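You operate a simulated robot arm through the tools that you are given. There is no shell and no other tool.

You are at the controls of a simulated robot arm. One attempt, no reset.

TASK
Put things in order on the top of the control cabinet. At the end: the black bolt stands where the grey block stood; the silver bolt from the top of the control cabinet stands where the black bolt stood; the silver steel sleeve from the top of the control cabinet is on the brown carton; the grey block from the top of the control cabinet stands on top of the blue end block; whatever was shut is shut again. Leave all else as you found it, and nothing knocked over.
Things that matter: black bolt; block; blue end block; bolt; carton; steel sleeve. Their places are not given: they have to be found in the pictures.

The check looks at the end state, three seconds after you hand in, the way a careful person would. Anything else that was tipped, shoved, dropped, spilled or broken makes it a failure.

THE ROBOT
A 6-joint arm with a two-finger parallel gripper, fixed in place. Base frame: the origin is at the foot of the arm, x ahead of it, y to its left, z up; the work surface is at about z = 0. Lengths are in m, angles in degrees, forces in N, time in s.
With the tool pointing down near the work surface it reaches from about 0.14 to 0.58 m from the base axis. Its first joint turns from -66.0 to 66.0 degrees. Payload 2.1 kg.
The tool frame sits at the grasp point between the pads (the TCP): z along the fingers, y along the line on which they close. The tips reach 0.03 m beyond it. Largest opening 0.094 m; finger width 0.028, thickness 0.01; the body of the gripper, 0.05 by 0.096 m, starts 0.055 m behind the TCP.
Orientation is that of the tool frame in the base frame, as a unit quaternion [w, x, y, z]. With the fingers straight down and closing along the base's y, the tool's x points along the base's -x, its y along +y and its z along -z.

THE INTERFACE
- The arm moves only by the tool move_arm. Its argument "steps" is one flat list of numbers, 7 for each row, row after row: the shift along the tool's x, y, z in mm, then the turn, a rotation vector about the tool's x, y, z in degrees, then the opening, from 0 (shut) to 1 (fully open). In form: [tx, ty, tz, ax, ay, az, hand, tx, ty, tz, ax, ay, az, hand, ...]. A call has 1 to 20 rows; each row shifts and turns the commanded pose from where the row before left it, along the tool's axes as they then stand. A row lasts 0.2 s, in which the tool goes at most 0.05 m and 8.6 degrees; a call with a longer step from one row to the next is refused whole, and so is a gripper value outside its range. Where a pose cannot be reached the arm comes as near as it can. A force on the tool above 40 N (or 10 N above the force at the start of the call, whichever is more), or a blocked arm, ends the call early, and 0.2 s more pass. Each finger travels about 0.072 m/s and halts on what it meets, pressing with about 39 N; the grip force reading is that of the motor and also rises with nothing between the fingers. The clock runs only during rows and for 0.2 s after the last one: add rows that do not move to give the fingers time. It gives the time, the measured TCP pose, the force on the tool (base axes), the opening and the grip force at its end, in the units of the frame above (readings bear some noise), with the torque about the TCP (base axes, N m) and any sound that the robot's microphone picked up, and new pictures: "show" is both (left out), scene, wrist or none.
- Cameras (640 x 400 px; columns grow to the right, rows downward): "scene" is fixed at [0.0374, -0.3597, 0.4827]; the picture's right is [0.91, -0.42, 0.00], its down [-0.25, -0.53, -0.81] and it looks along [0.34, 0.74, -0.58] (base axes); focal length 267 px, centre (320, 200). "wrist" rides on the gripper at [0.076, 0.014, -0.102] in the tool frame; the picture's right is [-0.18, 0.98, 0.00], its down [-0.75, -0.14, -0.64] and it looks along [-0.63, -0.12, 0.77] (tool axes); focal length 243 px, centre (320, 200).
- locate(camera, pixels): for up to 12 pixels [column, row] of the newest picture of that camera ("zoom" is the newest enlarged one), the place [x, y, z] in the base frame of the surface seen there, good to about 0.002 m. The clock stands still meanwhile.
- enlarge(camera, box): a new picture of the part [left, top, right, bottom] of that camera's present view, enlarged. The clock stands still meanwhile.
- hand_in(): hands the job in; it is judged then, once.

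Open the gripper and draw the arm clear of the work before you hand the job in, unless the task says otherwise.

The tools are called after "Call:" as a command line: name --argument value ..., lists and objects as JSON in quotes. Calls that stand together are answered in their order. move_arm: Moves the arm, as the interface text tells. Its arguments: {"type":"object","properties":{"steps":{"type":"array","items":{"type":"number"}},"show":{"type":"string","enum":["both","scene","wrist","none"]}},"required":["steps"]} The other tools are called the same way: locate (camera, pixels) gives the place of the surface under pixels of a picture; enlarge (camera, box) takes an enlarged picture of a part of a camera's view; hand_in () hands the job in.

At the start:

```text
time: 0.0
ee_pos: [0.3691, 0.0947, 0.3126]
tcp_rot: [0.0, 0.0, 1.0, 0.0]
contact_force: [-0.5, 1.0, 0.1]
moment: [0.0, -0.02, 0.0]
width: 0.0939
grasp_force: 0.2
```

scene: 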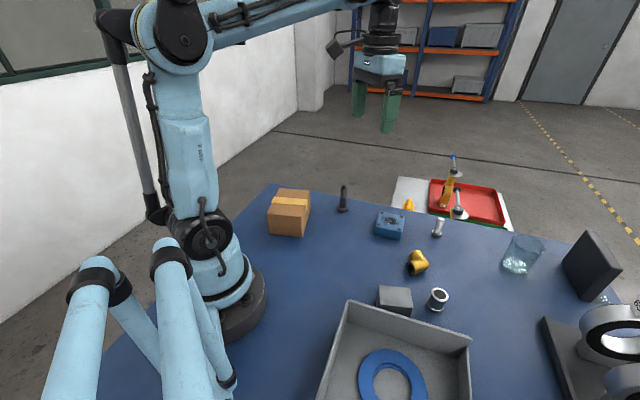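
wrist: 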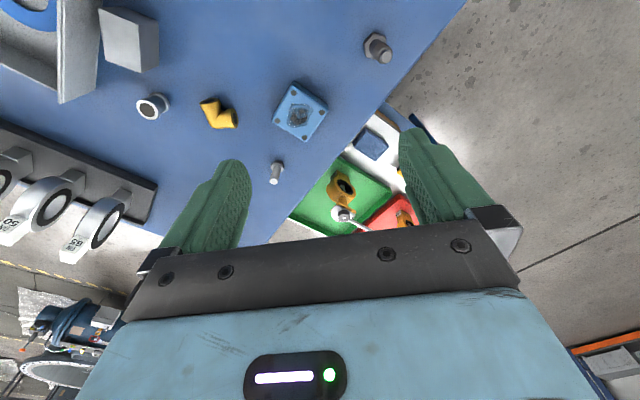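

The scene shows the carton at about (290,212), the black bolt (343,198), the blue end block (389,224), the silver bolt (438,227), the sleeve (437,298) and the grey block (395,298). I'll enlarge the view to get details before moving.

Call:
enlarge --camera "scene" --box '[250, 160, 470, 320]'

Call:
locate --camera "scene" --pixels '[[343, 188], [343, 209], [389, 215], [389, 236], [438, 219], [437, 235], [437, 293], [435, 308], [395, 290], [395, 308], [292, 198], [286, 220]]'

```text
2.50 times, centred on (360, 240) of scene
```

zoom: 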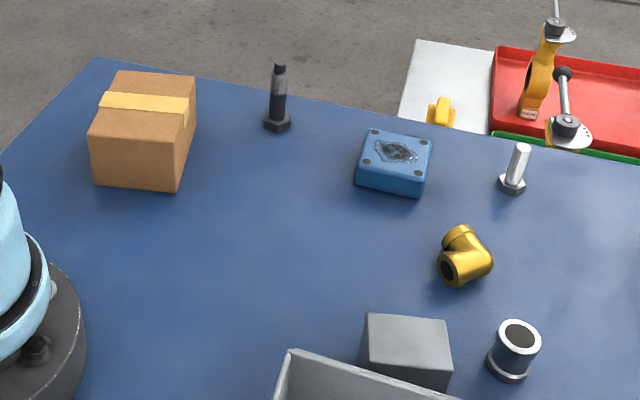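

```text
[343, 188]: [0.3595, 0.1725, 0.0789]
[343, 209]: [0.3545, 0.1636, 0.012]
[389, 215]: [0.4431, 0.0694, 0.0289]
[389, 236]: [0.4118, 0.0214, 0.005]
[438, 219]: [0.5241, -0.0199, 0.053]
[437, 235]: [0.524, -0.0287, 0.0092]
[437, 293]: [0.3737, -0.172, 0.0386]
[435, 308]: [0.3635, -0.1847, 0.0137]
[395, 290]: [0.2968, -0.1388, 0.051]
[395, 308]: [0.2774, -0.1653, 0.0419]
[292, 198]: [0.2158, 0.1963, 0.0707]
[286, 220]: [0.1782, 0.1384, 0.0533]
```

Zoom shows the objects clearly. I'll locate more points on each one: grey block top corners (zoom 367,313; 448,320; 452,357; 360,349), blue block corners, sleeve and bolts.

Call:
locate --camera "zoom" --pixels '[[371, 315], [444, 322], [449, 357], [363, 349], [371, 132], [429, 140], [424, 172], [360, 162], [362, 182], [418, 195], [397, 150], [382, 168]]'

Call:
locate --camera "zoom" --pixels '[[518, 322], [499, 333], [537, 341], [518, 346], [490, 357], [507, 381], [529, 368], [120, 74], [193, 78], [183, 135], [94, 130], [143, 102]]'

Call:
locate --camera "zoom" --pixels '[[279, 67], [279, 90], [278, 110], [265, 122], [290, 122], [277, 130], [523, 147], [517, 165], [513, 178], [501, 180], [525, 184], [512, 193]]'

Call:
enlarge --camera "wrist" --box '[80, 0, 400, 200]'

Call:
enlarge --camera "scene" --box '[320, 220, 640, 400]'

```text
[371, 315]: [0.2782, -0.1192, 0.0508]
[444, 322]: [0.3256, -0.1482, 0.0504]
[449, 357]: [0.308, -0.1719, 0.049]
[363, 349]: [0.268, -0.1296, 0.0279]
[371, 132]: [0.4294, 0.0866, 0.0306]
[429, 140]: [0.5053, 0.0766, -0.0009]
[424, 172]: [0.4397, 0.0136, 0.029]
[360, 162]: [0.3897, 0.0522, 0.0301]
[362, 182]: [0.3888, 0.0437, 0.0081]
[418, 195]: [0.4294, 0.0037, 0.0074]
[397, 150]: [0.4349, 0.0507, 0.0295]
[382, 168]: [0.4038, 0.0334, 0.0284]
```

```text
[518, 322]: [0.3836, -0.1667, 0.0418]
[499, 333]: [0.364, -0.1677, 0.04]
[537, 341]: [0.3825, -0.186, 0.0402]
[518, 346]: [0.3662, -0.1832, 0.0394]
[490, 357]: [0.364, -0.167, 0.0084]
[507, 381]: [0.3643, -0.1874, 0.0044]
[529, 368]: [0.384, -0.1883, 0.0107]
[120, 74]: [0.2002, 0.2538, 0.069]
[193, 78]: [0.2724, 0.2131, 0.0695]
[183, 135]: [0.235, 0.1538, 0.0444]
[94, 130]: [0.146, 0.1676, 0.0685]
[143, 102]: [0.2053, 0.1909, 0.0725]
```

```text
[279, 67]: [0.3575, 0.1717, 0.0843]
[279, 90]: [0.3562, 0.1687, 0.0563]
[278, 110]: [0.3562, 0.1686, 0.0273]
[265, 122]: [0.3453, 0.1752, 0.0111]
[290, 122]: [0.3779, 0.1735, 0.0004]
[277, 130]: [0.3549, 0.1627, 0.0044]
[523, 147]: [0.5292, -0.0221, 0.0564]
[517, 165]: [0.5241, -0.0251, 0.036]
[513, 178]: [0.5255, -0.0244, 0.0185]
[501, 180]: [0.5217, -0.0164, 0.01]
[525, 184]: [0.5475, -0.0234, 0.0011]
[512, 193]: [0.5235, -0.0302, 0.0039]
```

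```text
2.00 times, centred on (240, 100) of wrist
```

zoom: 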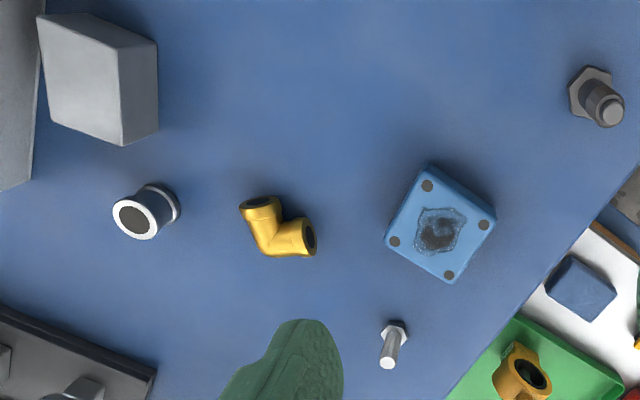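

```text
2.00 times, centred on (480, 310) of scene
```

zoom: 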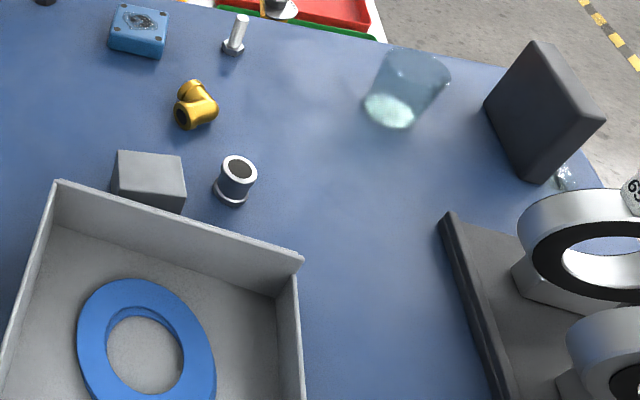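

The grey block sits close to the grey tray. I'll measure the block, the tray wall and the sleeve from the wrist view, and check the blue part on the white sheet around wrist (370,143).

Call:
locate --camera "wrist" --pixels '[[101, 10], [136, 27], [139, 70], [104, 52], [120, 40], [156, 62], [157, 24], [97, 20], [90, 60], [75, 98], [370, 143], [150, 108]]'

Call:
locate --camera "zoom" --pixels '[[120, 152], [180, 158], [184, 185], [114, 180], [183, 212], [150, 170], [58, 183], [300, 260], [170, 222], [115, 195], [130, 198], [236, 160]]'

Call:
enlarge --camera "scene" --box '[360, 250, 480, 330]'

Call:
enlarge --camera "wrist" --box '[260, 80, 440, 240]'

```text
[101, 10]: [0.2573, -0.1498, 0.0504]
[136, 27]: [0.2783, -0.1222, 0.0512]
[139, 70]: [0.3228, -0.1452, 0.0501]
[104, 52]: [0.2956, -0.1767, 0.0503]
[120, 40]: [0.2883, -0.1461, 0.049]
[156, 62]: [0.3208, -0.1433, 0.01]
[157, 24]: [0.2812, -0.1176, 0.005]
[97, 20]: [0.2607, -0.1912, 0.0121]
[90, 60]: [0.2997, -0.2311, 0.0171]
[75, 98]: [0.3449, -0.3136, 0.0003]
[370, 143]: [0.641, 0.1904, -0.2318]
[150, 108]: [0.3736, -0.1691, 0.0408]
```

```text
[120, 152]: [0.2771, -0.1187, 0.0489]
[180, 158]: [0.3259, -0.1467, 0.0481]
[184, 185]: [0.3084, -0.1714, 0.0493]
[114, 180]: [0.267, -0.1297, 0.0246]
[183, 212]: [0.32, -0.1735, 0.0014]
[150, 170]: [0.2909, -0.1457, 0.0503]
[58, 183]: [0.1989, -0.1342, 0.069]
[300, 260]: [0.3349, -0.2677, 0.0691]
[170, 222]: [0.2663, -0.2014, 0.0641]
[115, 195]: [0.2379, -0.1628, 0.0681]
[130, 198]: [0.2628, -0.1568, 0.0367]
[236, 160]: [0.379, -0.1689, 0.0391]
```

```text
5.00 times, centred on (420, 290) of scene
```

zoom: 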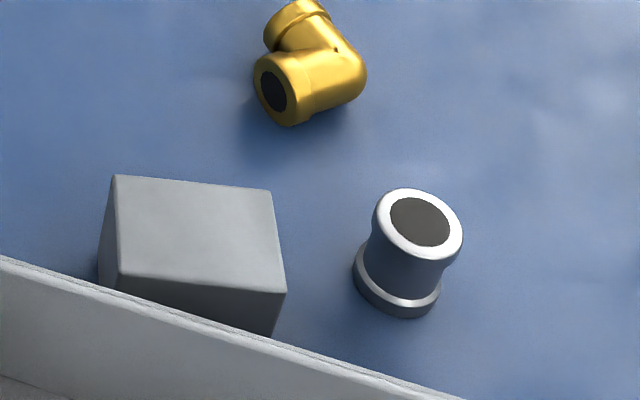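

```text
2.50 times, centred on (350, 160) of wrist
```

zoom: 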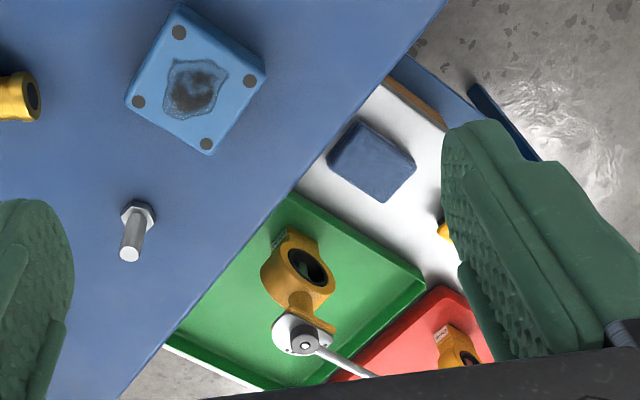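

The second blue block lies at z ≈ -0.23, off the cabinet, so the target is the blue end block at about (0.435, 0.050). The grey block centre is about (0.291, -0.148), with its long axis at -30°. I'll hover above it turned -30° to measure it better.

Call:
move_arm --steps '[0, 0, 20, 0, 0, 7.575, 1, 0, 0, 20, 0, 0, 7.575, 1, 0, 0, 20, 0, 0, 7.575, 1, 0, 0, 20, 0, 0, 7.575, 1, -7.9, -35.6, 10, 0, 0, 0, 1, -7.9, -35.6, 10, 0, 0, 0, 1, -7.9, -35.6, 10, 0, 0, 0, 1, -7.9, -35.6, 10, 0, 0, 0, 1, -7.9, -35.6, 10, 0, 0, 0, 1, -7.9, -35.6, 10, 0, 0, 0, 1, -7.9, -35.6, 10, 0, 0, 0, 1, 0, 0, 0, 0, 0, 0, 1, 0, 0, 0, 0, 0, 0, 1]' --show "both"

```text
time: 2.8
ee_pos: [0.292, -0.1505, 0.163]
tcp_rot: [0.001, 0.262, 0.965, 0.0]
contact_force: [0.8, 0.4, -0.1]
moment: [-0.01, 0.0, -0.01]
width: 0.0941
grasp_force: 0.0
```

scene: 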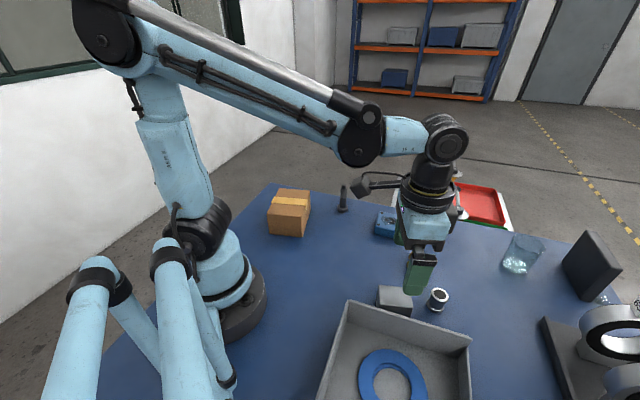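
wrist: 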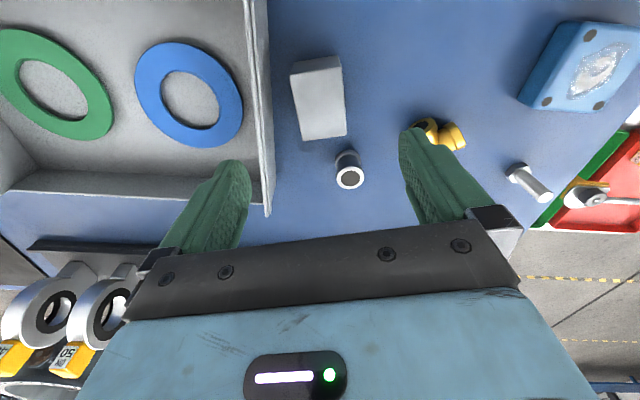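

The tool is above the block and turned -30.3°. In the wrist view the block is at (318,97), with the tray wall at about (262,100); I'll enlarge and measure.

Call:
enlarge --camera "wrist" --box '[220, 30, 400, 210]'

Call:
locate --camera "wrist" --pixels '[[292, 76], [323, 68], [345, 135], [303, 138], [318, 105], [272, 60], [270, 130], [266, 180], [350, 160], [350, 178], [338, 182], [362, 178]]'

```text
2.22 times, centred on (310, 120) of wrist
```

zoom: 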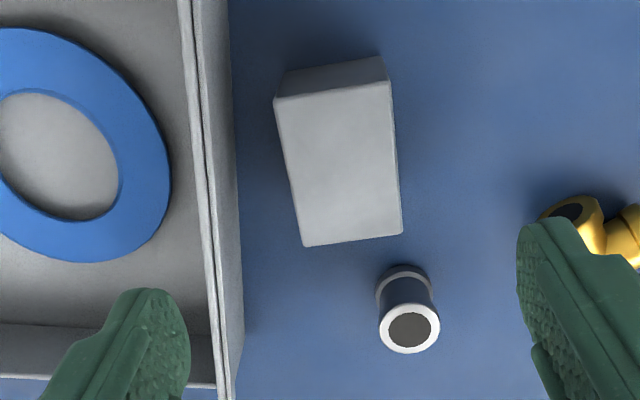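

```text
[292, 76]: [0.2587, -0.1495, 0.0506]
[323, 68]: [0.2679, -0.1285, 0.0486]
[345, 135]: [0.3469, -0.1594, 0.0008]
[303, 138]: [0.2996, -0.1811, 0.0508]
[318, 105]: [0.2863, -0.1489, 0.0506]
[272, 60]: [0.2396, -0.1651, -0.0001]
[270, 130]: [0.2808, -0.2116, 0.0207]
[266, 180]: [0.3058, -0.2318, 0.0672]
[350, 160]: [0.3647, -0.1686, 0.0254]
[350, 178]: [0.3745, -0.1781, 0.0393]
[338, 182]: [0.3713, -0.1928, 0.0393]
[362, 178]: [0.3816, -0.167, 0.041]
```

Zoom shows the block's top face with corners near (277,100), (391,83), (401,233) and (304,245). I'll locate these and the tray wall edges.

Call:
locate --camera "zoom" --pixels '[[279, 102], [388, 86], [399, 231], [305, 243], [340, 165], [233, 130], [212, 130], [225, 240], [238, 300], [334, 94], [350, 237], [291, 170]]'

Call:
locate --camera "zoom" --pixels '[[395, 160], [381, 330], [438, 325], [409, 306], [411, 351], [409, 330], [377, 285], [430, 285], [404, 268], [408, 290]]'

```text
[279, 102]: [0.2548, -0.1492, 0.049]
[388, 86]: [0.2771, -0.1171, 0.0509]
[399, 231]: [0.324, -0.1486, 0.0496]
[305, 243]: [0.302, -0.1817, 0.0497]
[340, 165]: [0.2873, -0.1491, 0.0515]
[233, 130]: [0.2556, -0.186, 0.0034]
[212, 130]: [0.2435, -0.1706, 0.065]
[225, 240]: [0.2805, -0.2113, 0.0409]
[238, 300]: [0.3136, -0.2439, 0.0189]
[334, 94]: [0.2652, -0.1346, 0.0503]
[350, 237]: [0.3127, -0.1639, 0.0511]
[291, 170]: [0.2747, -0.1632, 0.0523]
```

```text
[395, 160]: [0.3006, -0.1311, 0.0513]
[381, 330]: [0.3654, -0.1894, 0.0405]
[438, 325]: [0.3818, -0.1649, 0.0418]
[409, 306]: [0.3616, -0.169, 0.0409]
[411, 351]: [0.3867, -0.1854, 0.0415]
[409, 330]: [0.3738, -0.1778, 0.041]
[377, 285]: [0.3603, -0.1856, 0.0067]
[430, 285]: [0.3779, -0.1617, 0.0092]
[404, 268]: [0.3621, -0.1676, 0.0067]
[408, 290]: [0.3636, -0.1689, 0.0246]
```

The block is about 0.058 × 0.040 × 0.050 m, centred at (0.2892, -0.149) with yaw -34.4°. The gap to the tray wall is about 29 mm at mid-face. I'll align, pre-close to about 60 mm and go down partway, stopping just above the block top.

Call:
move_arm --steps '[2.9, 0.8, 10, 0, 0, 4.1, 0.64, 0, 0, 15, 0, 0, 0, 0.64, 0, 0, 15, 0, 0, 0, 0.64, 0, 0, 0, 0, 0, 0, 0.64, 0, 0, 0, 0, 0, 0, 0.64]' --show "both"

```text
time: 4.0
ee_pos: [0.2875, -0.1459, 0.1222]
tcp_rot: [0.0, 0.295, 0.955, 0.001]
contact_force: [-0.1, 1.1, -0.2]
moment: [0.0, -0.03, -0.01]
width: 0.0602
grasp_force: 0.1
```

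scene: 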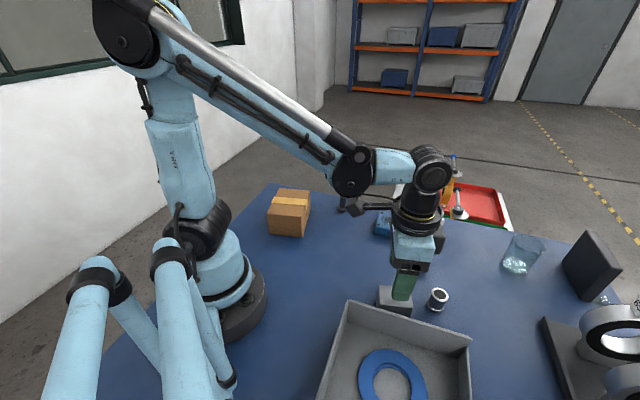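
wrist: 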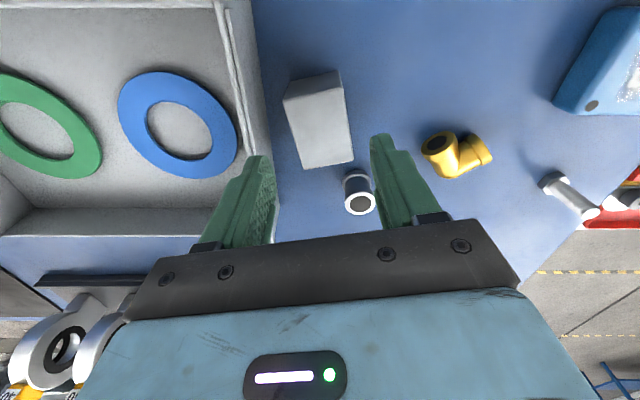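

The measured pose differs slightly from the command, and the readings are noisy. I'll take a still reading and locate the fingertips to check alignment over the block.

Call:
move_arm --steps '[0, 0, 0, 0, 0, 0, 0.64]' --show "none"

Call:
move_arm --steps '[0, 0, 0, 0, 0, 0, 0.64]' --show "wrist"

Call:
enlarge --camera "wrist" --box '[220, 50, 440, 250]'

```text
time: 4.4
ee_pos: [0.2876, -0.1476, 0.123]
tcp_rot: [0.0, 0.295, 0.956, -0.001]
contact_force: [0.1, 0.8, -0.9]
moment: [-0.02, -0.03, 0.0]
width: 0.0599
grasp_force: 0.1
```

```text
time: 4.8
ee_pos: [0.2883, -0.1462, 0.1225]
tcp_rot: [0.0, 0.295, 0.955, -0.001]
contact_force: [-0.4, -0.4, -0.5]
moment: [-0.01, 0.0, -0.01]
width: 0.0604
grasp_force: 0.1
```

wrist: 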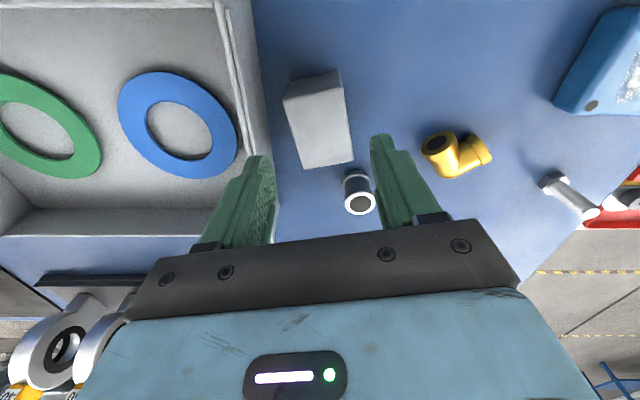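

```text
2.00 times, centred on (330, 150) of wrist
```

zoom: 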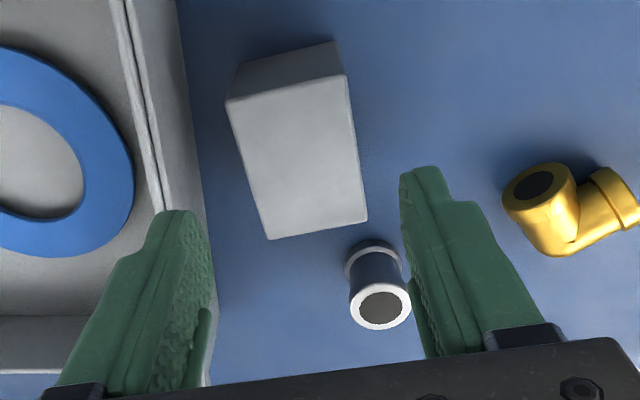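

Average measured TCP is (0.2878, -0.1466). I'll re-measure the block's top corners in this closer view (zoom 230,103; 345,77; 365,218; 268,237) along with the fingertips.

Call:
locate --camera "zoom" --pixels '[[232, 104], [343, 79], [363, 217], [269, 235], [295, 155], [190, 100], [205, 200], [176, 213], [425, 170], [200, 240], [408, 200], [313, 227]]'

```text
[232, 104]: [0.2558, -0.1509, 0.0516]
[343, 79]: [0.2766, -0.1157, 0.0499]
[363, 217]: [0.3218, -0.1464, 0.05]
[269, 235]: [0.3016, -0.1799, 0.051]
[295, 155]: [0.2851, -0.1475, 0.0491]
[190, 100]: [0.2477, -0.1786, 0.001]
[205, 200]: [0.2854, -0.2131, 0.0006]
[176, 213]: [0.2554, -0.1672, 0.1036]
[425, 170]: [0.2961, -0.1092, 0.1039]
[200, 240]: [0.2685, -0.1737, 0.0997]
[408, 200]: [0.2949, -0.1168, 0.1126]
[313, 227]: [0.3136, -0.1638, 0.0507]
```

The block centre is refined to (0.289, -0.1485) with yaw about -33.5°; the tool is at -34.3° and within 2 mm. I'll descend to z ≈ 0.038 with the fingers straddling the block.

Call:
move_arm --steps '[-2, 0, 15, 0, 0, 0, 0.64, 0, 0, 15, 0, 0, 0, 0.64, 0, 0, 15, 0, 0, 0, 0.64, 0, 0, 15, 0, 0, 0, 0.64, 0, 0, 12, 0, 0, 0, 0.64, 0, 0, 12, 0, 0, 0, 0.64, 0, 0, 0, 0, 0, 0, 0.64]' --show "both"

```text
time: 6.4
ee_pos: [0.2905, -0.1484, 0.0376]
tcp_rot: [0.0, 0.295, 0.955, 0.0]
contact_force: [0.7, -0.1, -0.5]
moment: [0.01, 0.01, 0.03]
width: 0.0604
grasp_force: 0.0
```

scene: 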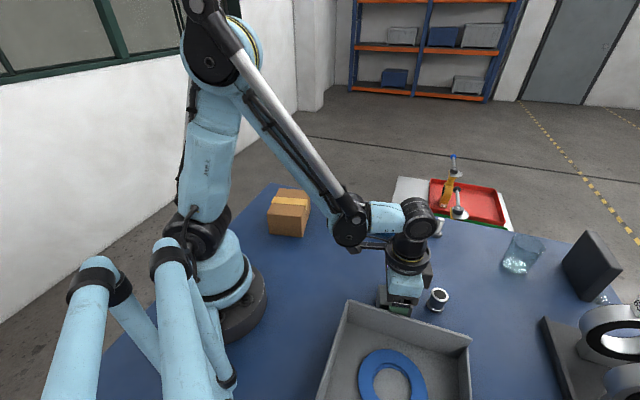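
wrist: 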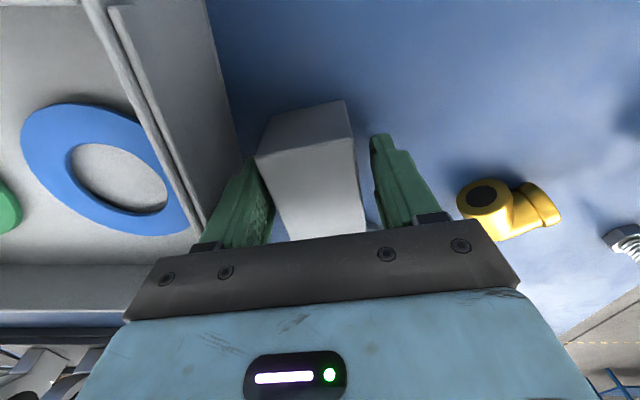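

The fingers straddle the block with no contact force. Now I'll close and lift gently by 40 mm.

Call:
move_arm --steps '[0, 0, 0, 0, 0, 0, 0.4, 0, 0, 0, 0, 0, 0, 0.2, 0, 0, 0, 0, 0, 0, 0.2, 0, 0, 0, 0, 0, 0, 0.2]' --show "wrist"

```text
time: 7.4
ee_pos: [0.2901, -0.1483, 0.039]
tcp_rot: [0.0, 0.295, 0.955, -0.001]
contact_force: [-0.5, -0.5, 0.5]
moment: [-0.01, 0.04, 0.0]
width: 0.048
grasp_force: 39.0
```

wrist: 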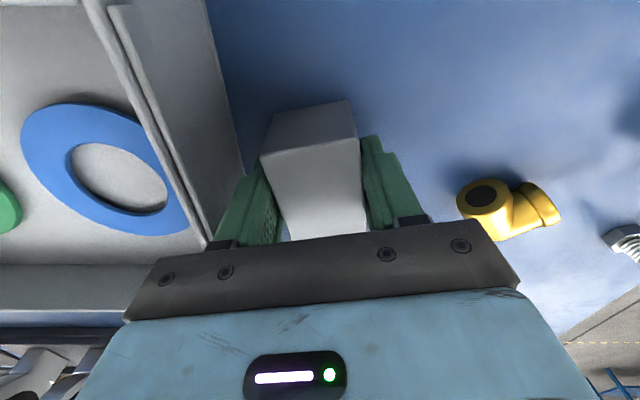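

The grip is on (width 48 mm, 39 N). I'll lift 120 mm and carry it toward the blue end block, stopping about 70 mm short so the wrist camera can measure that block.

Call:
move_arm --steps '[0, 0, -10, 0, 0, 0, 0.2, 0, 0, -20, 0, 0, 0, 0.2, 0, 0, -20, 0, 0, 0, 0.2, 0, 0, -25, 0, 0, 0, 0.2, 0, 0, -25, 0, 0, 0, 0.2, 0, 0, -25, 0, 0, 0, 0.2, -1.1, 30, 0, 0, 0, 0, 0.2, -1.1, 30, 0, 0, 0, 0, 0.2, -1.1, 30, 0, 0, 0, 0, 0.2, -1.1, 30, 0, 0, 0, 0, 0.2, -1.1, 30, 0, 0, 0, 0, 0.2, -1.1, 25, 0, 0, 0, 0, 0.2, 0, 0, 0, 0, 0, 0, 0.2, 0, 0, 0, 0, 0, 0, 0.2]' --show "both"

```text
time: 10.4
ee_pos: [0.3964, -0.0054, 0.1646]
tcp_rot: [0.0, 0.296, 0.955, 0.0]
contact_force: [-0.3, 0.4, 0.2]
moment: [0.0, -0.02, -0.01]
width: 0.0191
grasp_force: 0.0
```

scene: 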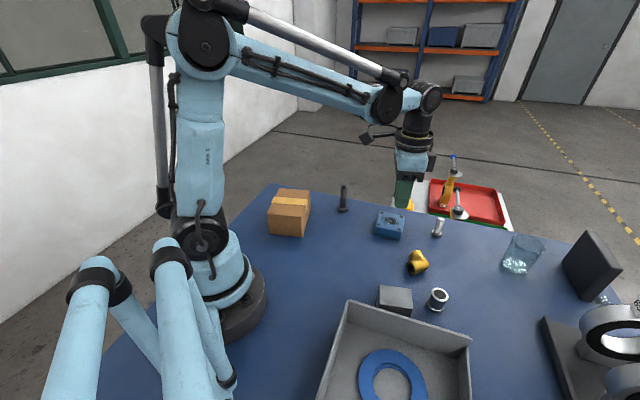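
wrist: 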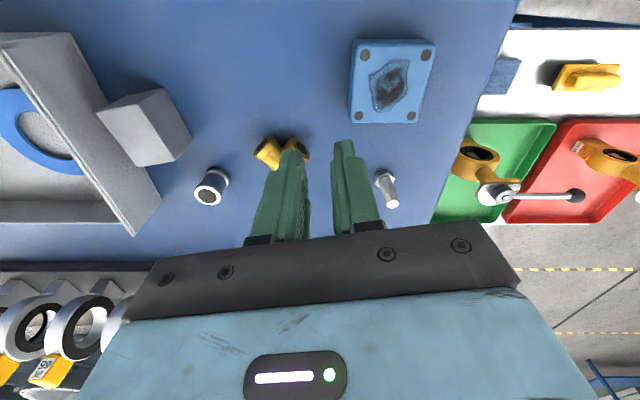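

The width reads 19 mm and the force is 0: the block slipped out during the lift and is still on the table near scene (395,298). I'll inspect its current state.

Call:
enlarge --camera "scene" --box '[340, 180, 500, 330]'

Call:
locate --camera "wrist" --pixels '[[100, 108], [164, 90], [190, 137], [141, 166], [146, 125], [352, 42], [434, 43], [417, 122], [352, 120], [388, 85], [210, 190], [391, 202]]'

Call:
enlarge --camera "wrist" --box '[60, 60, 260, 260]'

```text
2.67 times, centred on (420, 255) of scene
```

zoom: 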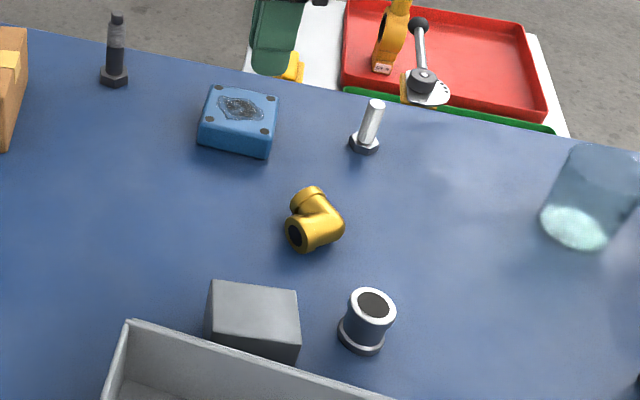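

```text
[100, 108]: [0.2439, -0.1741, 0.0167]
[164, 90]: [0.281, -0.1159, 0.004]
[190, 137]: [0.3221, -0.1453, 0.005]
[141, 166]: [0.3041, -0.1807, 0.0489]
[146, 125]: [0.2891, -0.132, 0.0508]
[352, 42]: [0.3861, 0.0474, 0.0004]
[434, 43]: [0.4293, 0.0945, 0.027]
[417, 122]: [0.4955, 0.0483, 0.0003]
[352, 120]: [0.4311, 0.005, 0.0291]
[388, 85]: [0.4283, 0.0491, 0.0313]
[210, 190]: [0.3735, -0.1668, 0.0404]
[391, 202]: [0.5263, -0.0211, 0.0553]
```

```text
2.00 times, centred on (160, 160) of wrist
```

zoom: 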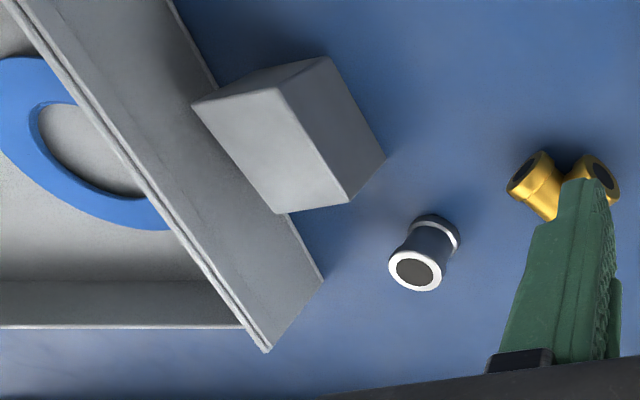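

The block is upright in its old place, so it simply slid out of the grip. I'll re-measure its top face corners in the wrist zoom (196,104; 279,92; 347,201; 276,211) to re-grasp lower and with a full-close command.

Call:
locate --camera "zoom" --pixels '[[197, 105], [278, 93], [346, 199], [277, 210], [275, 150], [310, 135], [240, 97], [311, 205], [236, 157], [381, 155], [328, 61], [350, 110]]'

```text
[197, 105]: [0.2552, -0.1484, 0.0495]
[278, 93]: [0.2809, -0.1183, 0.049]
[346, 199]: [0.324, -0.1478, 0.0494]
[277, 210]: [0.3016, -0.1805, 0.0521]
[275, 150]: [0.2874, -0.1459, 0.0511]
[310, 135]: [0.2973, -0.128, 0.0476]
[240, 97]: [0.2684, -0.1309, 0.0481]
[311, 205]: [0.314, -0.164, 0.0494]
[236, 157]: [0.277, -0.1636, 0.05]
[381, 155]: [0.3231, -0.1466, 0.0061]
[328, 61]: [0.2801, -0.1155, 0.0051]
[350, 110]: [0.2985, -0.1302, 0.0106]
```

The block has not moved: centre (0.290, -0.1487), yaw -34.5°. I'll go back over it, open to 60 mm, and descend 6 mm lower than before.

Call:
move_arm --steps '[1.1, -29, 0, 0, 0, 0, 0.64, 1.1, -29, 0, 0, 0, 0, 0.64, 1.1, -29, 0, 0, 0, 0, 0.64, 1.1, -29, 0, 0, 0, 0, 0.64, 1.1, -29, 0, 0, 0, 0, 0.64, 1.1, -30, 0, 0, 0, 0, 0.64, 0, 0, 0, 0, 0, 0, 0.64, 0, 0, 20, 0, 0, 0, 0.64, 0, 0, 20, 0, 0, 0, 0.64, 0, 0, 20, 0, 0, 0, 0.64, 0, 0, 20, 0, 0, 0, 0.64, 0, 0, 20, 0, 0, 0, 0.64, 0, 0, 16, 0, 0, 0, 0.64, 0, 0, 15, 0, 0, 0, 0.64, 0, 0, 0, 0, 0, 0, 0.64]' --show "both"

```text
time: 13.6
ee_pos: [0.2892, -0.1468, 0.0314]
tcp_rot: [-0.001, 0.296, 0.955, 0.0]
contact_force: [0.2, 0.4, 0.8]
moment: [0.01, 0.01, -0.01]
width: 0.0603
grasp_force: 0.0
```

scene: 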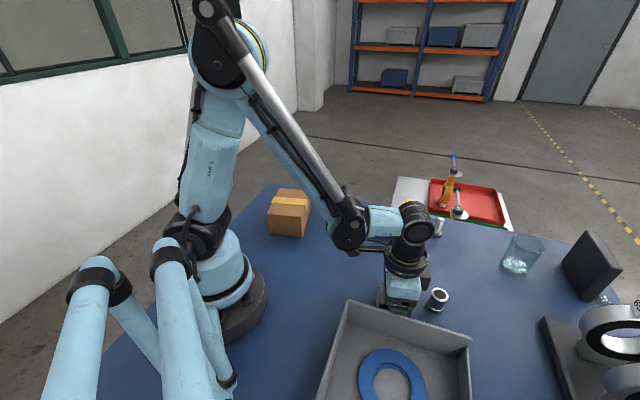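
wrist: 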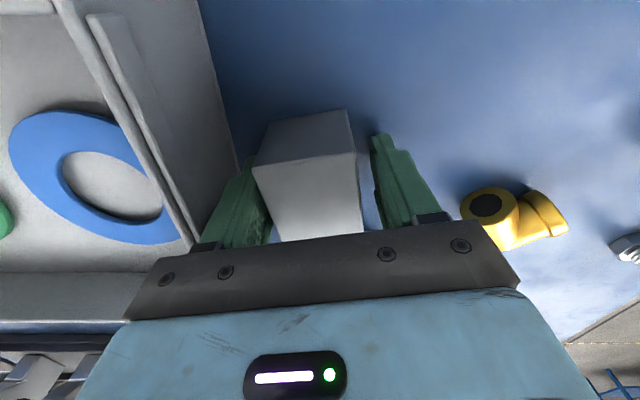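

The block sits nearer the left (tray-side) finger, so I'll shift 2 mm that way, then close fully and wait.

Call:
move_arm --steps '[0, -2, 0, 0, 0, 0, 0.64, 0, 0, 0, 0, 0, 0, 0.45, 0, 0, 0, 0, 0, 0, 0.2, 0, 0, 0, 0, 0, 0, 0, 0, 0, 0, 0, 0, 0, 0, 0, 0, 0, 0, 0, 0, 0]' --show "wrist"

Call:
enlarge --camera "wrist" --box '[200, 90, 440, 250]'

```text
time: 15.0
ee_pos: [0.2899, -0.1494, 0.0318]
tcp_rot: [-0.001, 0.296, 0.955, 0.0]
contact_force: [0.3, -0.1, -0.2]
moment: [0.0, 0.0, 0.0]
width: 0.0483
grasp_force: 39.3
```

wrist: 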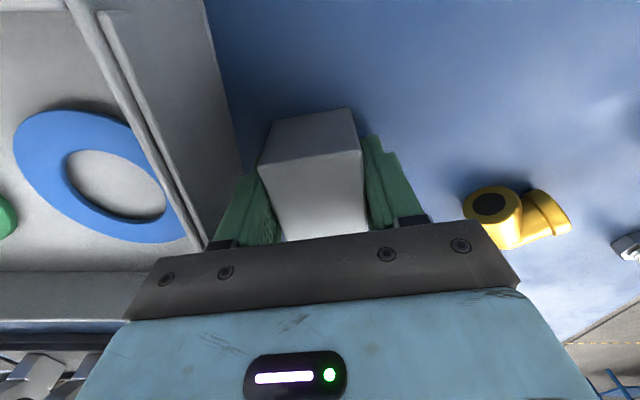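

```text
2.50 times, centred on (320, 170) of wrist
```

zoom: 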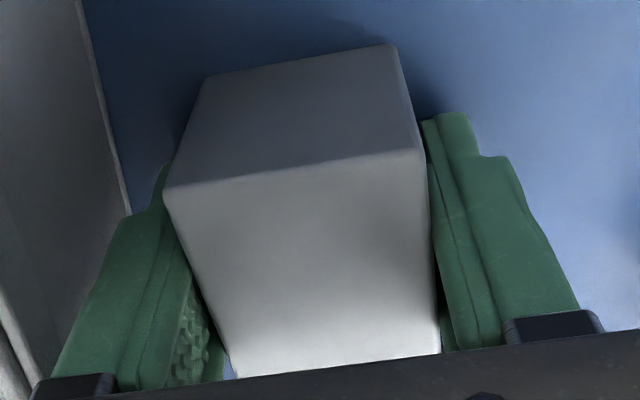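

The fingers are closed on the block (48 mm, 39 N). I'll lift very slowly by 6 mm and watch the force and width.

Call:
move_arm --steps '[0, 0, -2, 0, 0, 0, 0, 0, 0, -2, 0, 0, 0, 0, 0, 0, -2, 0, 0, 0, 0, 0, 0, 0, 0, 0, 0, 0]' --show "both"

Call:
enlarge --camera "wrist" --box '[200, 90, 440, 250]'

Call:
enlarge --camera "scene" --box '[340, 240, 460, 340]'

```text
time: 16.0
ee_pos: [0.2882, -0.1487, 0.0387]
tcp_rot: [0.0, 0.295, 0.955, 0.0]
contact_force: [-0.4, 0.0, -3.9]
moment: [0.0, -0.01, 0.0]
width: 0.0481
grasp_force: 39.3
```

scene: 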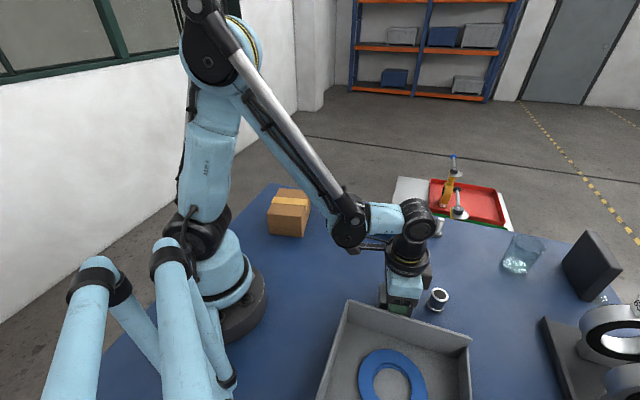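
wrist: 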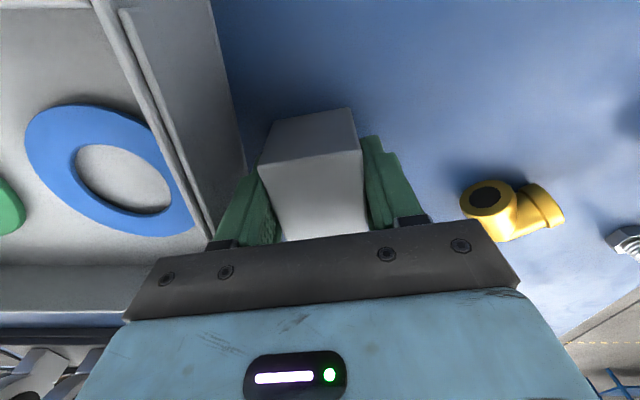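

```text
2.50 times, centred on (320, 170) of wrist
```

zoom: 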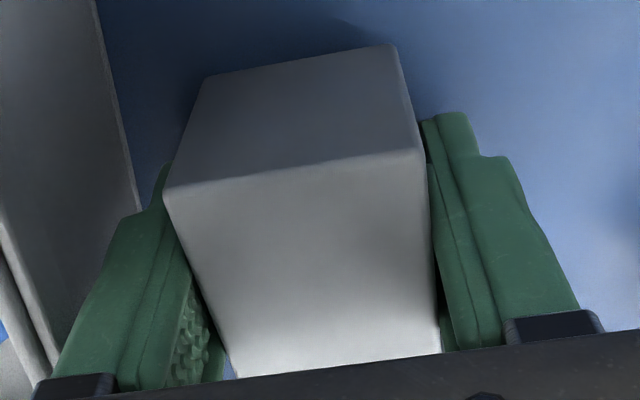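

```text
4.00 times, centred on (400, 290) of scene
```

zoom: 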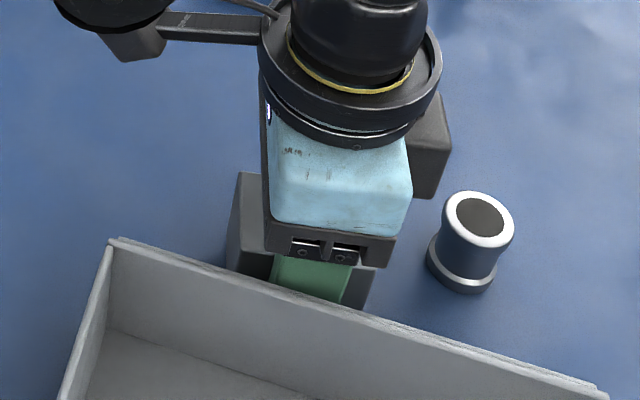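

The block moved with the gripper this time: it sits unchanged in the wrist zoom and Fz is -3.9 N (its weight). I'll keep lifting slowly.

Call:
move_arm --steps '[0, 0, -3, 0, 0, 0, 0, 0, 0, -4, 0, 0, 0, 0, 0, 0, -5, 0, 0, 0, 0, 0, 0, -6, 0, 0, 0, 0, 0, 0, -6, 0, 0, 0, 0, 0, 0, -6, 0, 0, 0, 0, 0, 0, -4, 0, 0, 0, 0, 0, 0, -2, 0, 0, 0, 0]' --show "wrist"

Call:
enlarge --camera "scene" --box '[340, 240, 460, 340]'

```text
time: 17.8
ee_pos: [0.2887, -0.1499, 0.0738]
tcp_rot: [0.0, 0.295, 0.956, 0.0]
contact_force: [0.1, 0.2, -3.8]
moment: [0.02, 0.03, 0.01]
width: 0.0484
grasp_force: 39.2
```

wrist: 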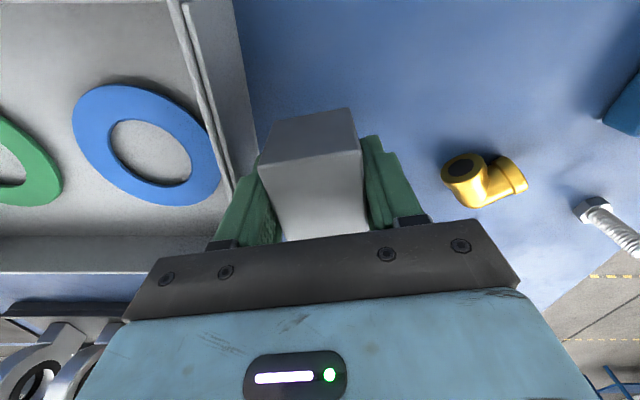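

```text
4.00 times, centred on (400, 290) of scene
```

zoom: 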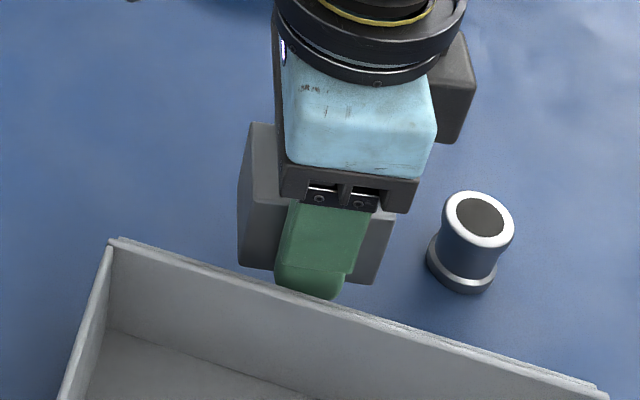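

The block is off the table and steady (-3.8 N). I'll now measure the blue end block precisely in a scene enlargement.

Call:
enlarge --camera "scene" --box '[330, 170, 450, 250]'

```text
5.00 times, centred on (390, 210) of scene
```

zoom: 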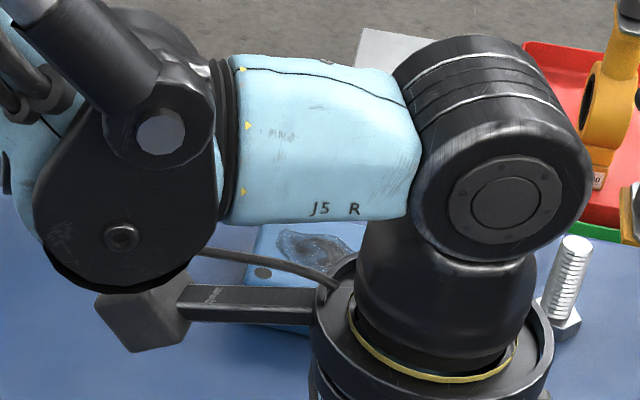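

The arm hides it from the scene camera. I'll carry the block gently up and 150 mm towards the blue block, then measure from the wrist camera.

Call:
move_arm --steps '[0, 0, -5, 0, 0, 0, 0, 0, 3, -7, 0, 0, 0, 0, -0.5, 8, -8, 0, 0, 0, 0, -0.5, 13, -8, 0, 0, 0, 0, -0.5, 17, -8, 0, 0, 0, 0, -0.5, 20, -8, 0, 0, 0, 0, -0.5, 20, -8, 0, 0, 0, 0, -0.5, 20, -8, 0, 0, 0, 0, -0.5, 19, -6, 0, 0, 0, 0, -0.5, 15, -4, 0, 0, 0, 0, -0.5, 10, 0, 0, 0, 0, 0, -0.5, 5, 0, 0, 0, 0, 0, 0, 0, 0, 0, 0, 0, 0]' --show "both"

```text
time: 20.6
ee_pos: [0.3765, -0.0282, 0.1428]
tcp_rot: [0.0, 0.295, 0.955, 0.0]
contact_force: [-0.7, 0.1, -3.5]
moment: [-0.01, 0.02, -0.01]
width: 0.0485
grasp_force: 38.3
```

scene: 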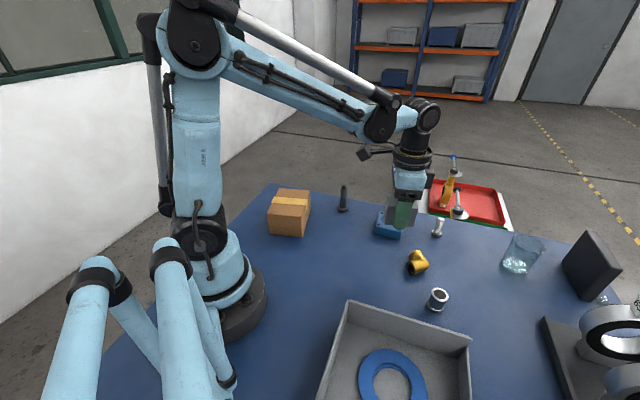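
wrist: 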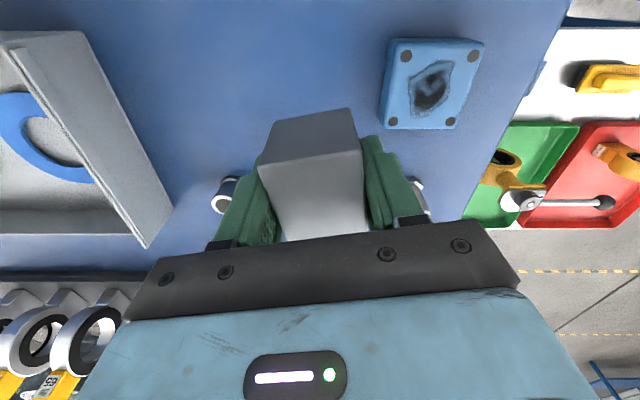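

The block is still held. I'll enlarge the blue end block around wrist (432,83) and measure it.

Call:
enlarge --camera "wrist" --box '[360, 20, 520, 140]'

```text
3.33 times, centred on (440, 80) of wrist
```

zoom: 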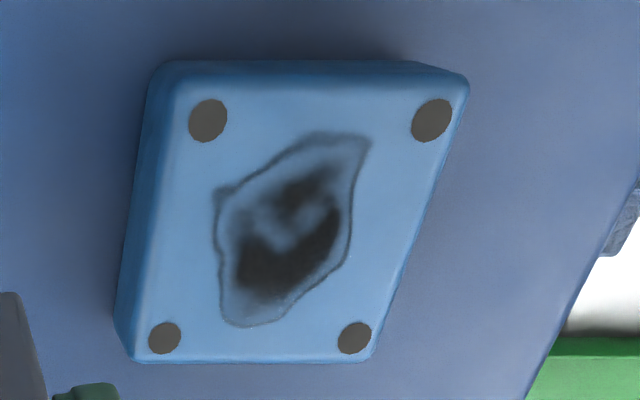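

I can see four screws at zoom (208,120), (431,120), (165,338), (354,338) and the top corners. I'll locate them to get centre and yaw.

Call:
locate --camera "zoom" --pixels '[[208, 120], [431, 120], [165, 338], [354, 338], [172, 90], [460, 95], [137, 355], [367, 354], [285, 230], [315, 105], [160, 230], [410, 230]]'

```text
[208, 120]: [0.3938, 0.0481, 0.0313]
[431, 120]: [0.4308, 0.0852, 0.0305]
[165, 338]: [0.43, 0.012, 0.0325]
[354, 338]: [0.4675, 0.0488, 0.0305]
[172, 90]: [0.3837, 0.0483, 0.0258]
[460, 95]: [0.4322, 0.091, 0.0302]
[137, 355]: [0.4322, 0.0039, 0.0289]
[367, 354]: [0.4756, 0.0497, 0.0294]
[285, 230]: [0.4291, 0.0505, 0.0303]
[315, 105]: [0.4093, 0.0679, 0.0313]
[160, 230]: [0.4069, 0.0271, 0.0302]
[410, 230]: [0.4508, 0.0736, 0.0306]
```

The blue block's centre is (0.4305, 0.0485), edges at ±45°, top at z ≈ 0.0305. I'll turn the grey block another 10.6° to line up with it and move above the centre.

Call:
move_arm --steps '[0, 0, 0, 0, 0, 1.6, 0, 0, 0, 0, 0, 0, 3, 0, 0, 0, 0, 0, 0, 3, 0, 0, 0, 0, 0, 0, 3, 0, 0.8, 4, 0, 0, 0, 0, 0, 1.9, 10, 0, 0, 0, 0, 0, 2.8, 15, 0, 0, 0, 0, 0, 3.4, 18, 0, 0, 0, 0, 0, 3.4, 18, 0, 0, 0, 0, 0, 2.6, 14, 0, 0, 0, 0, 0, 1.5, 8, 0, 0, 0, 0, 0, 0.6, 3.9, 0, 0, 0, 0, 0, 0, 0, 0, 0, 0, 0, 0, 0, 0, 0, 0, 0, 0, 0]' --show "both"

```text
time: 23.6
ee_pos: [0.4296, 0.048, 0.1445]
tcp_rot: [-0.001, 0.383, 0.924, 0.001]
contact_force: [-0.3, 0.4, -4.2]
moment: [0.02, -0.01, 0.03]
width: 0.0478
grasp_force: 38.9
```

scene: 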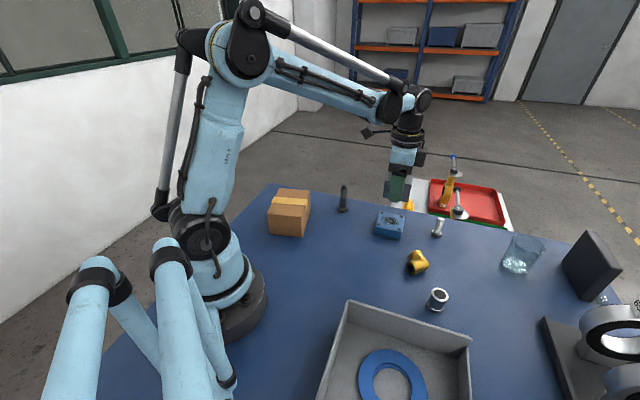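
wrist: 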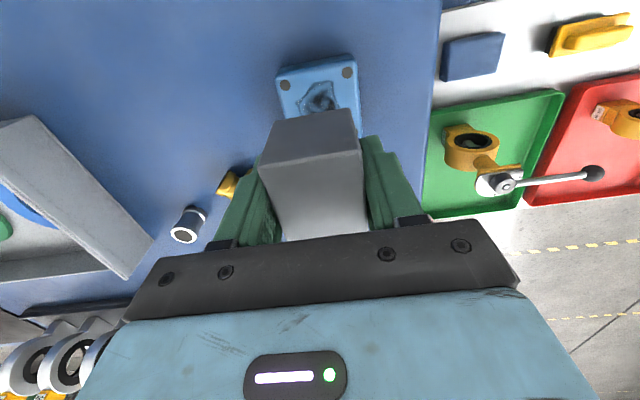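

The grey block is above the blue block and aligned. I'll lower 74 mm, stopping just short of contact to check.

Call:
move_arm --steps '[0, 0, 4, 0, 0, 0, 0, 0, 0, 8, 0, 0, 0, 0, 0, 0, 10, 0, 0, 0, 0, 0, 0, 12, 0, 0, 0, 0, 0, 0, 12, 0, 0, 0, 0, 0, 0, 12, 0, 0, 0, 0, 0, 0, 8, 0, 0, 0, 0, 0, 0, 5, 0, 0, 0, 0, 0, 0, 3, 0, 0, 0, 0, 0, 0, 0, 0, 0, 0, 0]' --show "both"

Call:
enlarge --camera "scene" --box '[340, 160, 460, 250]'

```text
time: 25.8
ee_pos: [0.4299, 0.049, 0.07]
tcp_rot: [0.0, 0.383, 0.924, 0.0]
contact_force: [-0.4, 0.5, -4.1]
moment: [0.02, -0.01, -0.03]
width: 0.0477
grasp_force: 39.1
```

scene: 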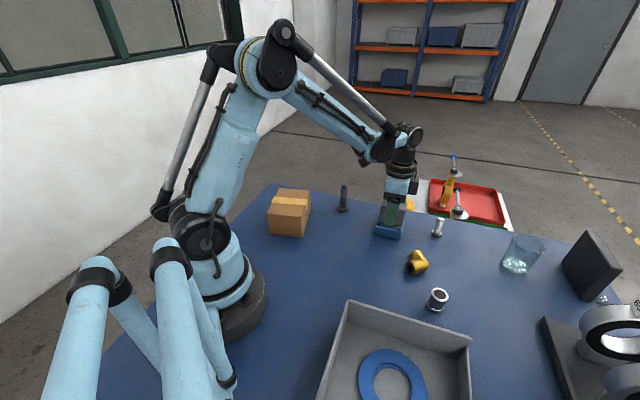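
wrist: 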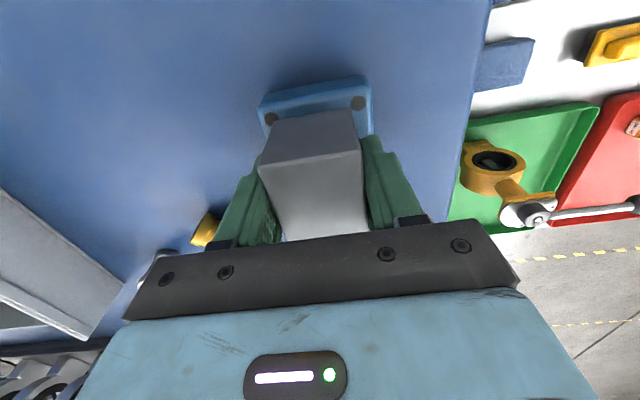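

```text
4.44 times, centred on (400, 205) of scene
```

zoom: 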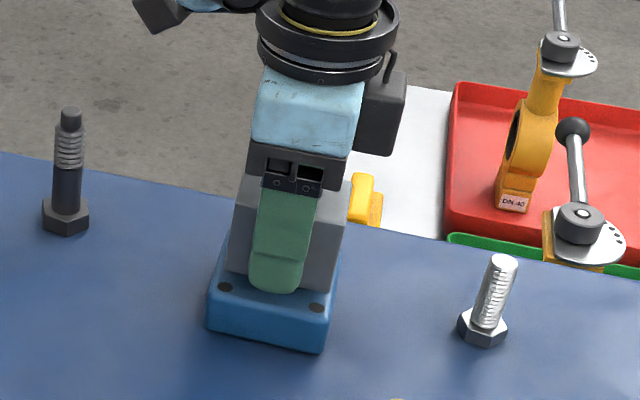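

It looks well centred; the bottom is about 7 mm above the blue top. I'll lower in small steps and watch the force.

Call:
move_arm --steps '[0, 0, 2, 0, 0, 0, 0, 0, 0, 2, 0, 0, 0, 0, 0, 0, 1.5, 0, 0, 0, 0, 0, 0, 1, 0, 0, 0, 0, 0, 0, 0, 0, 0, 0, 0]' --show "none"

Call:
move_arm --steps '[0, 0, 0.7, 0, 0, 0, 0, 0, 0, 0, 0, 0, 0, 0]' --show "none"

```text
time: 27.0
ee_pos: [0.4304, 0.0486, 0.0635]
tcp_rot: [0.0, 0.383, 0.924, -0.001]
contact_force: [-0.6, 1.1, -3.4]
moment: [-0.02, -0.02, 0.02]
width: 0.0483
grasp_force: 39.5
```

```text
time: 27.6
ee_pos: [0.4306, 0.0489, 0.064]
tcp_rot: [0.0, 0.382, 0.924, 0.0]
contact_force: [-0.2, -0.3, -3.0]
moment: [-0.01, 0.0, 0.0]
width: 0.0483
grasp_force: 39.2
```

Commanded z is now about 0.0634, with Fz around -3. I'll continue in 0.7 mm steps until the force changes sign.

Call:
move_arm --steps '[0, 0, 0.7, 0, 0, 0, 0, 0, 0, 0, 0, 0, 0, 0]' --show "none"

Call:
move_arm --steps '[0, 0, 0.7, 0, 0, 0, 0, 0, 0, 0, 0, 0, 0, 0]' --show "wrist"

```text
time: 28.2
ee_pos: [0.4305, 0.0476, 0.0616]
tcp_rot: [0.0, 0.383, 0.924, 0.001]
contact_force: [-0.8, 0.0, -3.3]
moment: [0.0, 0.01, 0.0]
width: 0.0481
grasp_force: 38.8
```

```text
time: 28.8
ee_pos: [0.4312, 0.0498, 0.0618]
tcp_rot: [0.0, 0.382, 0.924, 0.001]
contact_force: [0.2, 0.2, -4.0]
moment: [-0.02, -0.02, 0.0]
width: 0.0479
grasp_force: 38.9
```

wrist: 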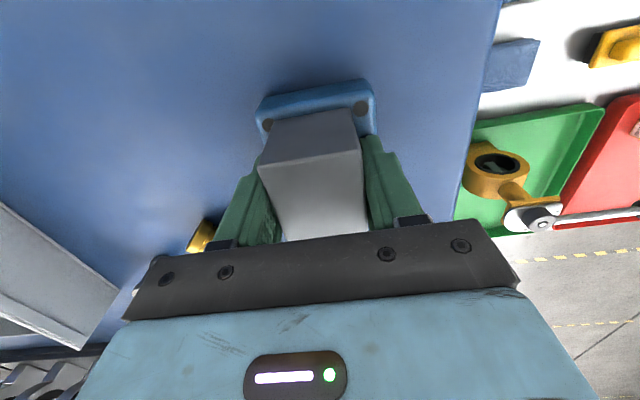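

There is still no contact at commanded z ≈ 0.062. I'll continue stepping down by 1 mm.

Call:
move_arm --steps '[0, 0, 1, 0, 0, 0, 0, 0, 0, 0, 0, 0, 0, 0]' --show "none"

Call:
move_arm --steps '[0, 0, 1, 0, 0, 0, 0, 0, 0, 0, 0, 0, 0, 0]' --show "none"

Call:
enlarge --camera "scene" --box '[360, 190, 420, 245]'

```text
time: 29.4
ee_pos: [0.4308, 0.048, 0.0625]
tcp_rot: [0.0, 0.383, 0.924, 0.0]
contact_force: [-5.5, 0.7, 31.3]
moment: [-0.06, -0.07, 0.0]
width: 0.0483
grasp_force: 39.0
```

```text
time: 30.0
ee_pos: [0.4298, 0.0483, 0.0606]
tcp_rot: [0.0, 0.382, 0.924, 0.001]
contact_force: [-1.2, 2.3, 30.5]
moment: [-0.02, 0.04, 0.01]
width: 0.0483
grasp_force: 39.2
```

```text
7.27 times, centred on (390, 218) of scene
```

zoom: 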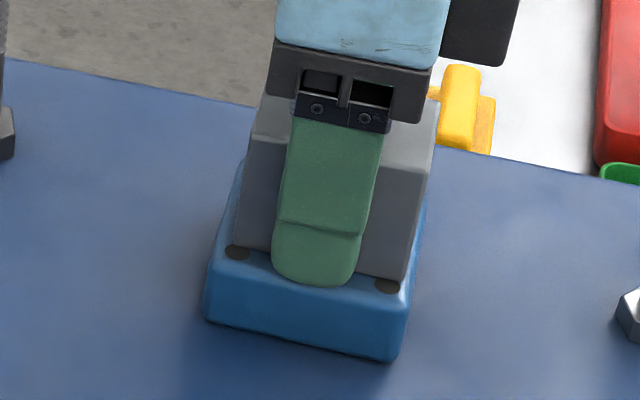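

Contact made: Fz rose to +31 N. I'll back off 0.8 mm to relieve the pressure, then read again before opening.

Call:
move_arm --steps '[0, 0, -0.8, 0, 0, 0, 0, 0, 0, 0, 0, 0, 0, 0]' --show "none"

```text
time: 30.6
ee_pos: [0.4298, 0.0485, 0.0605]
tcp_rot: [0.0, 0.383, 0.924, -0.001]
contact_force: [0.7, 0.7, 0.4]
moment: [0.03, -0.12, -0.03]
width: 0.0482
grasp_force: 38.3
```

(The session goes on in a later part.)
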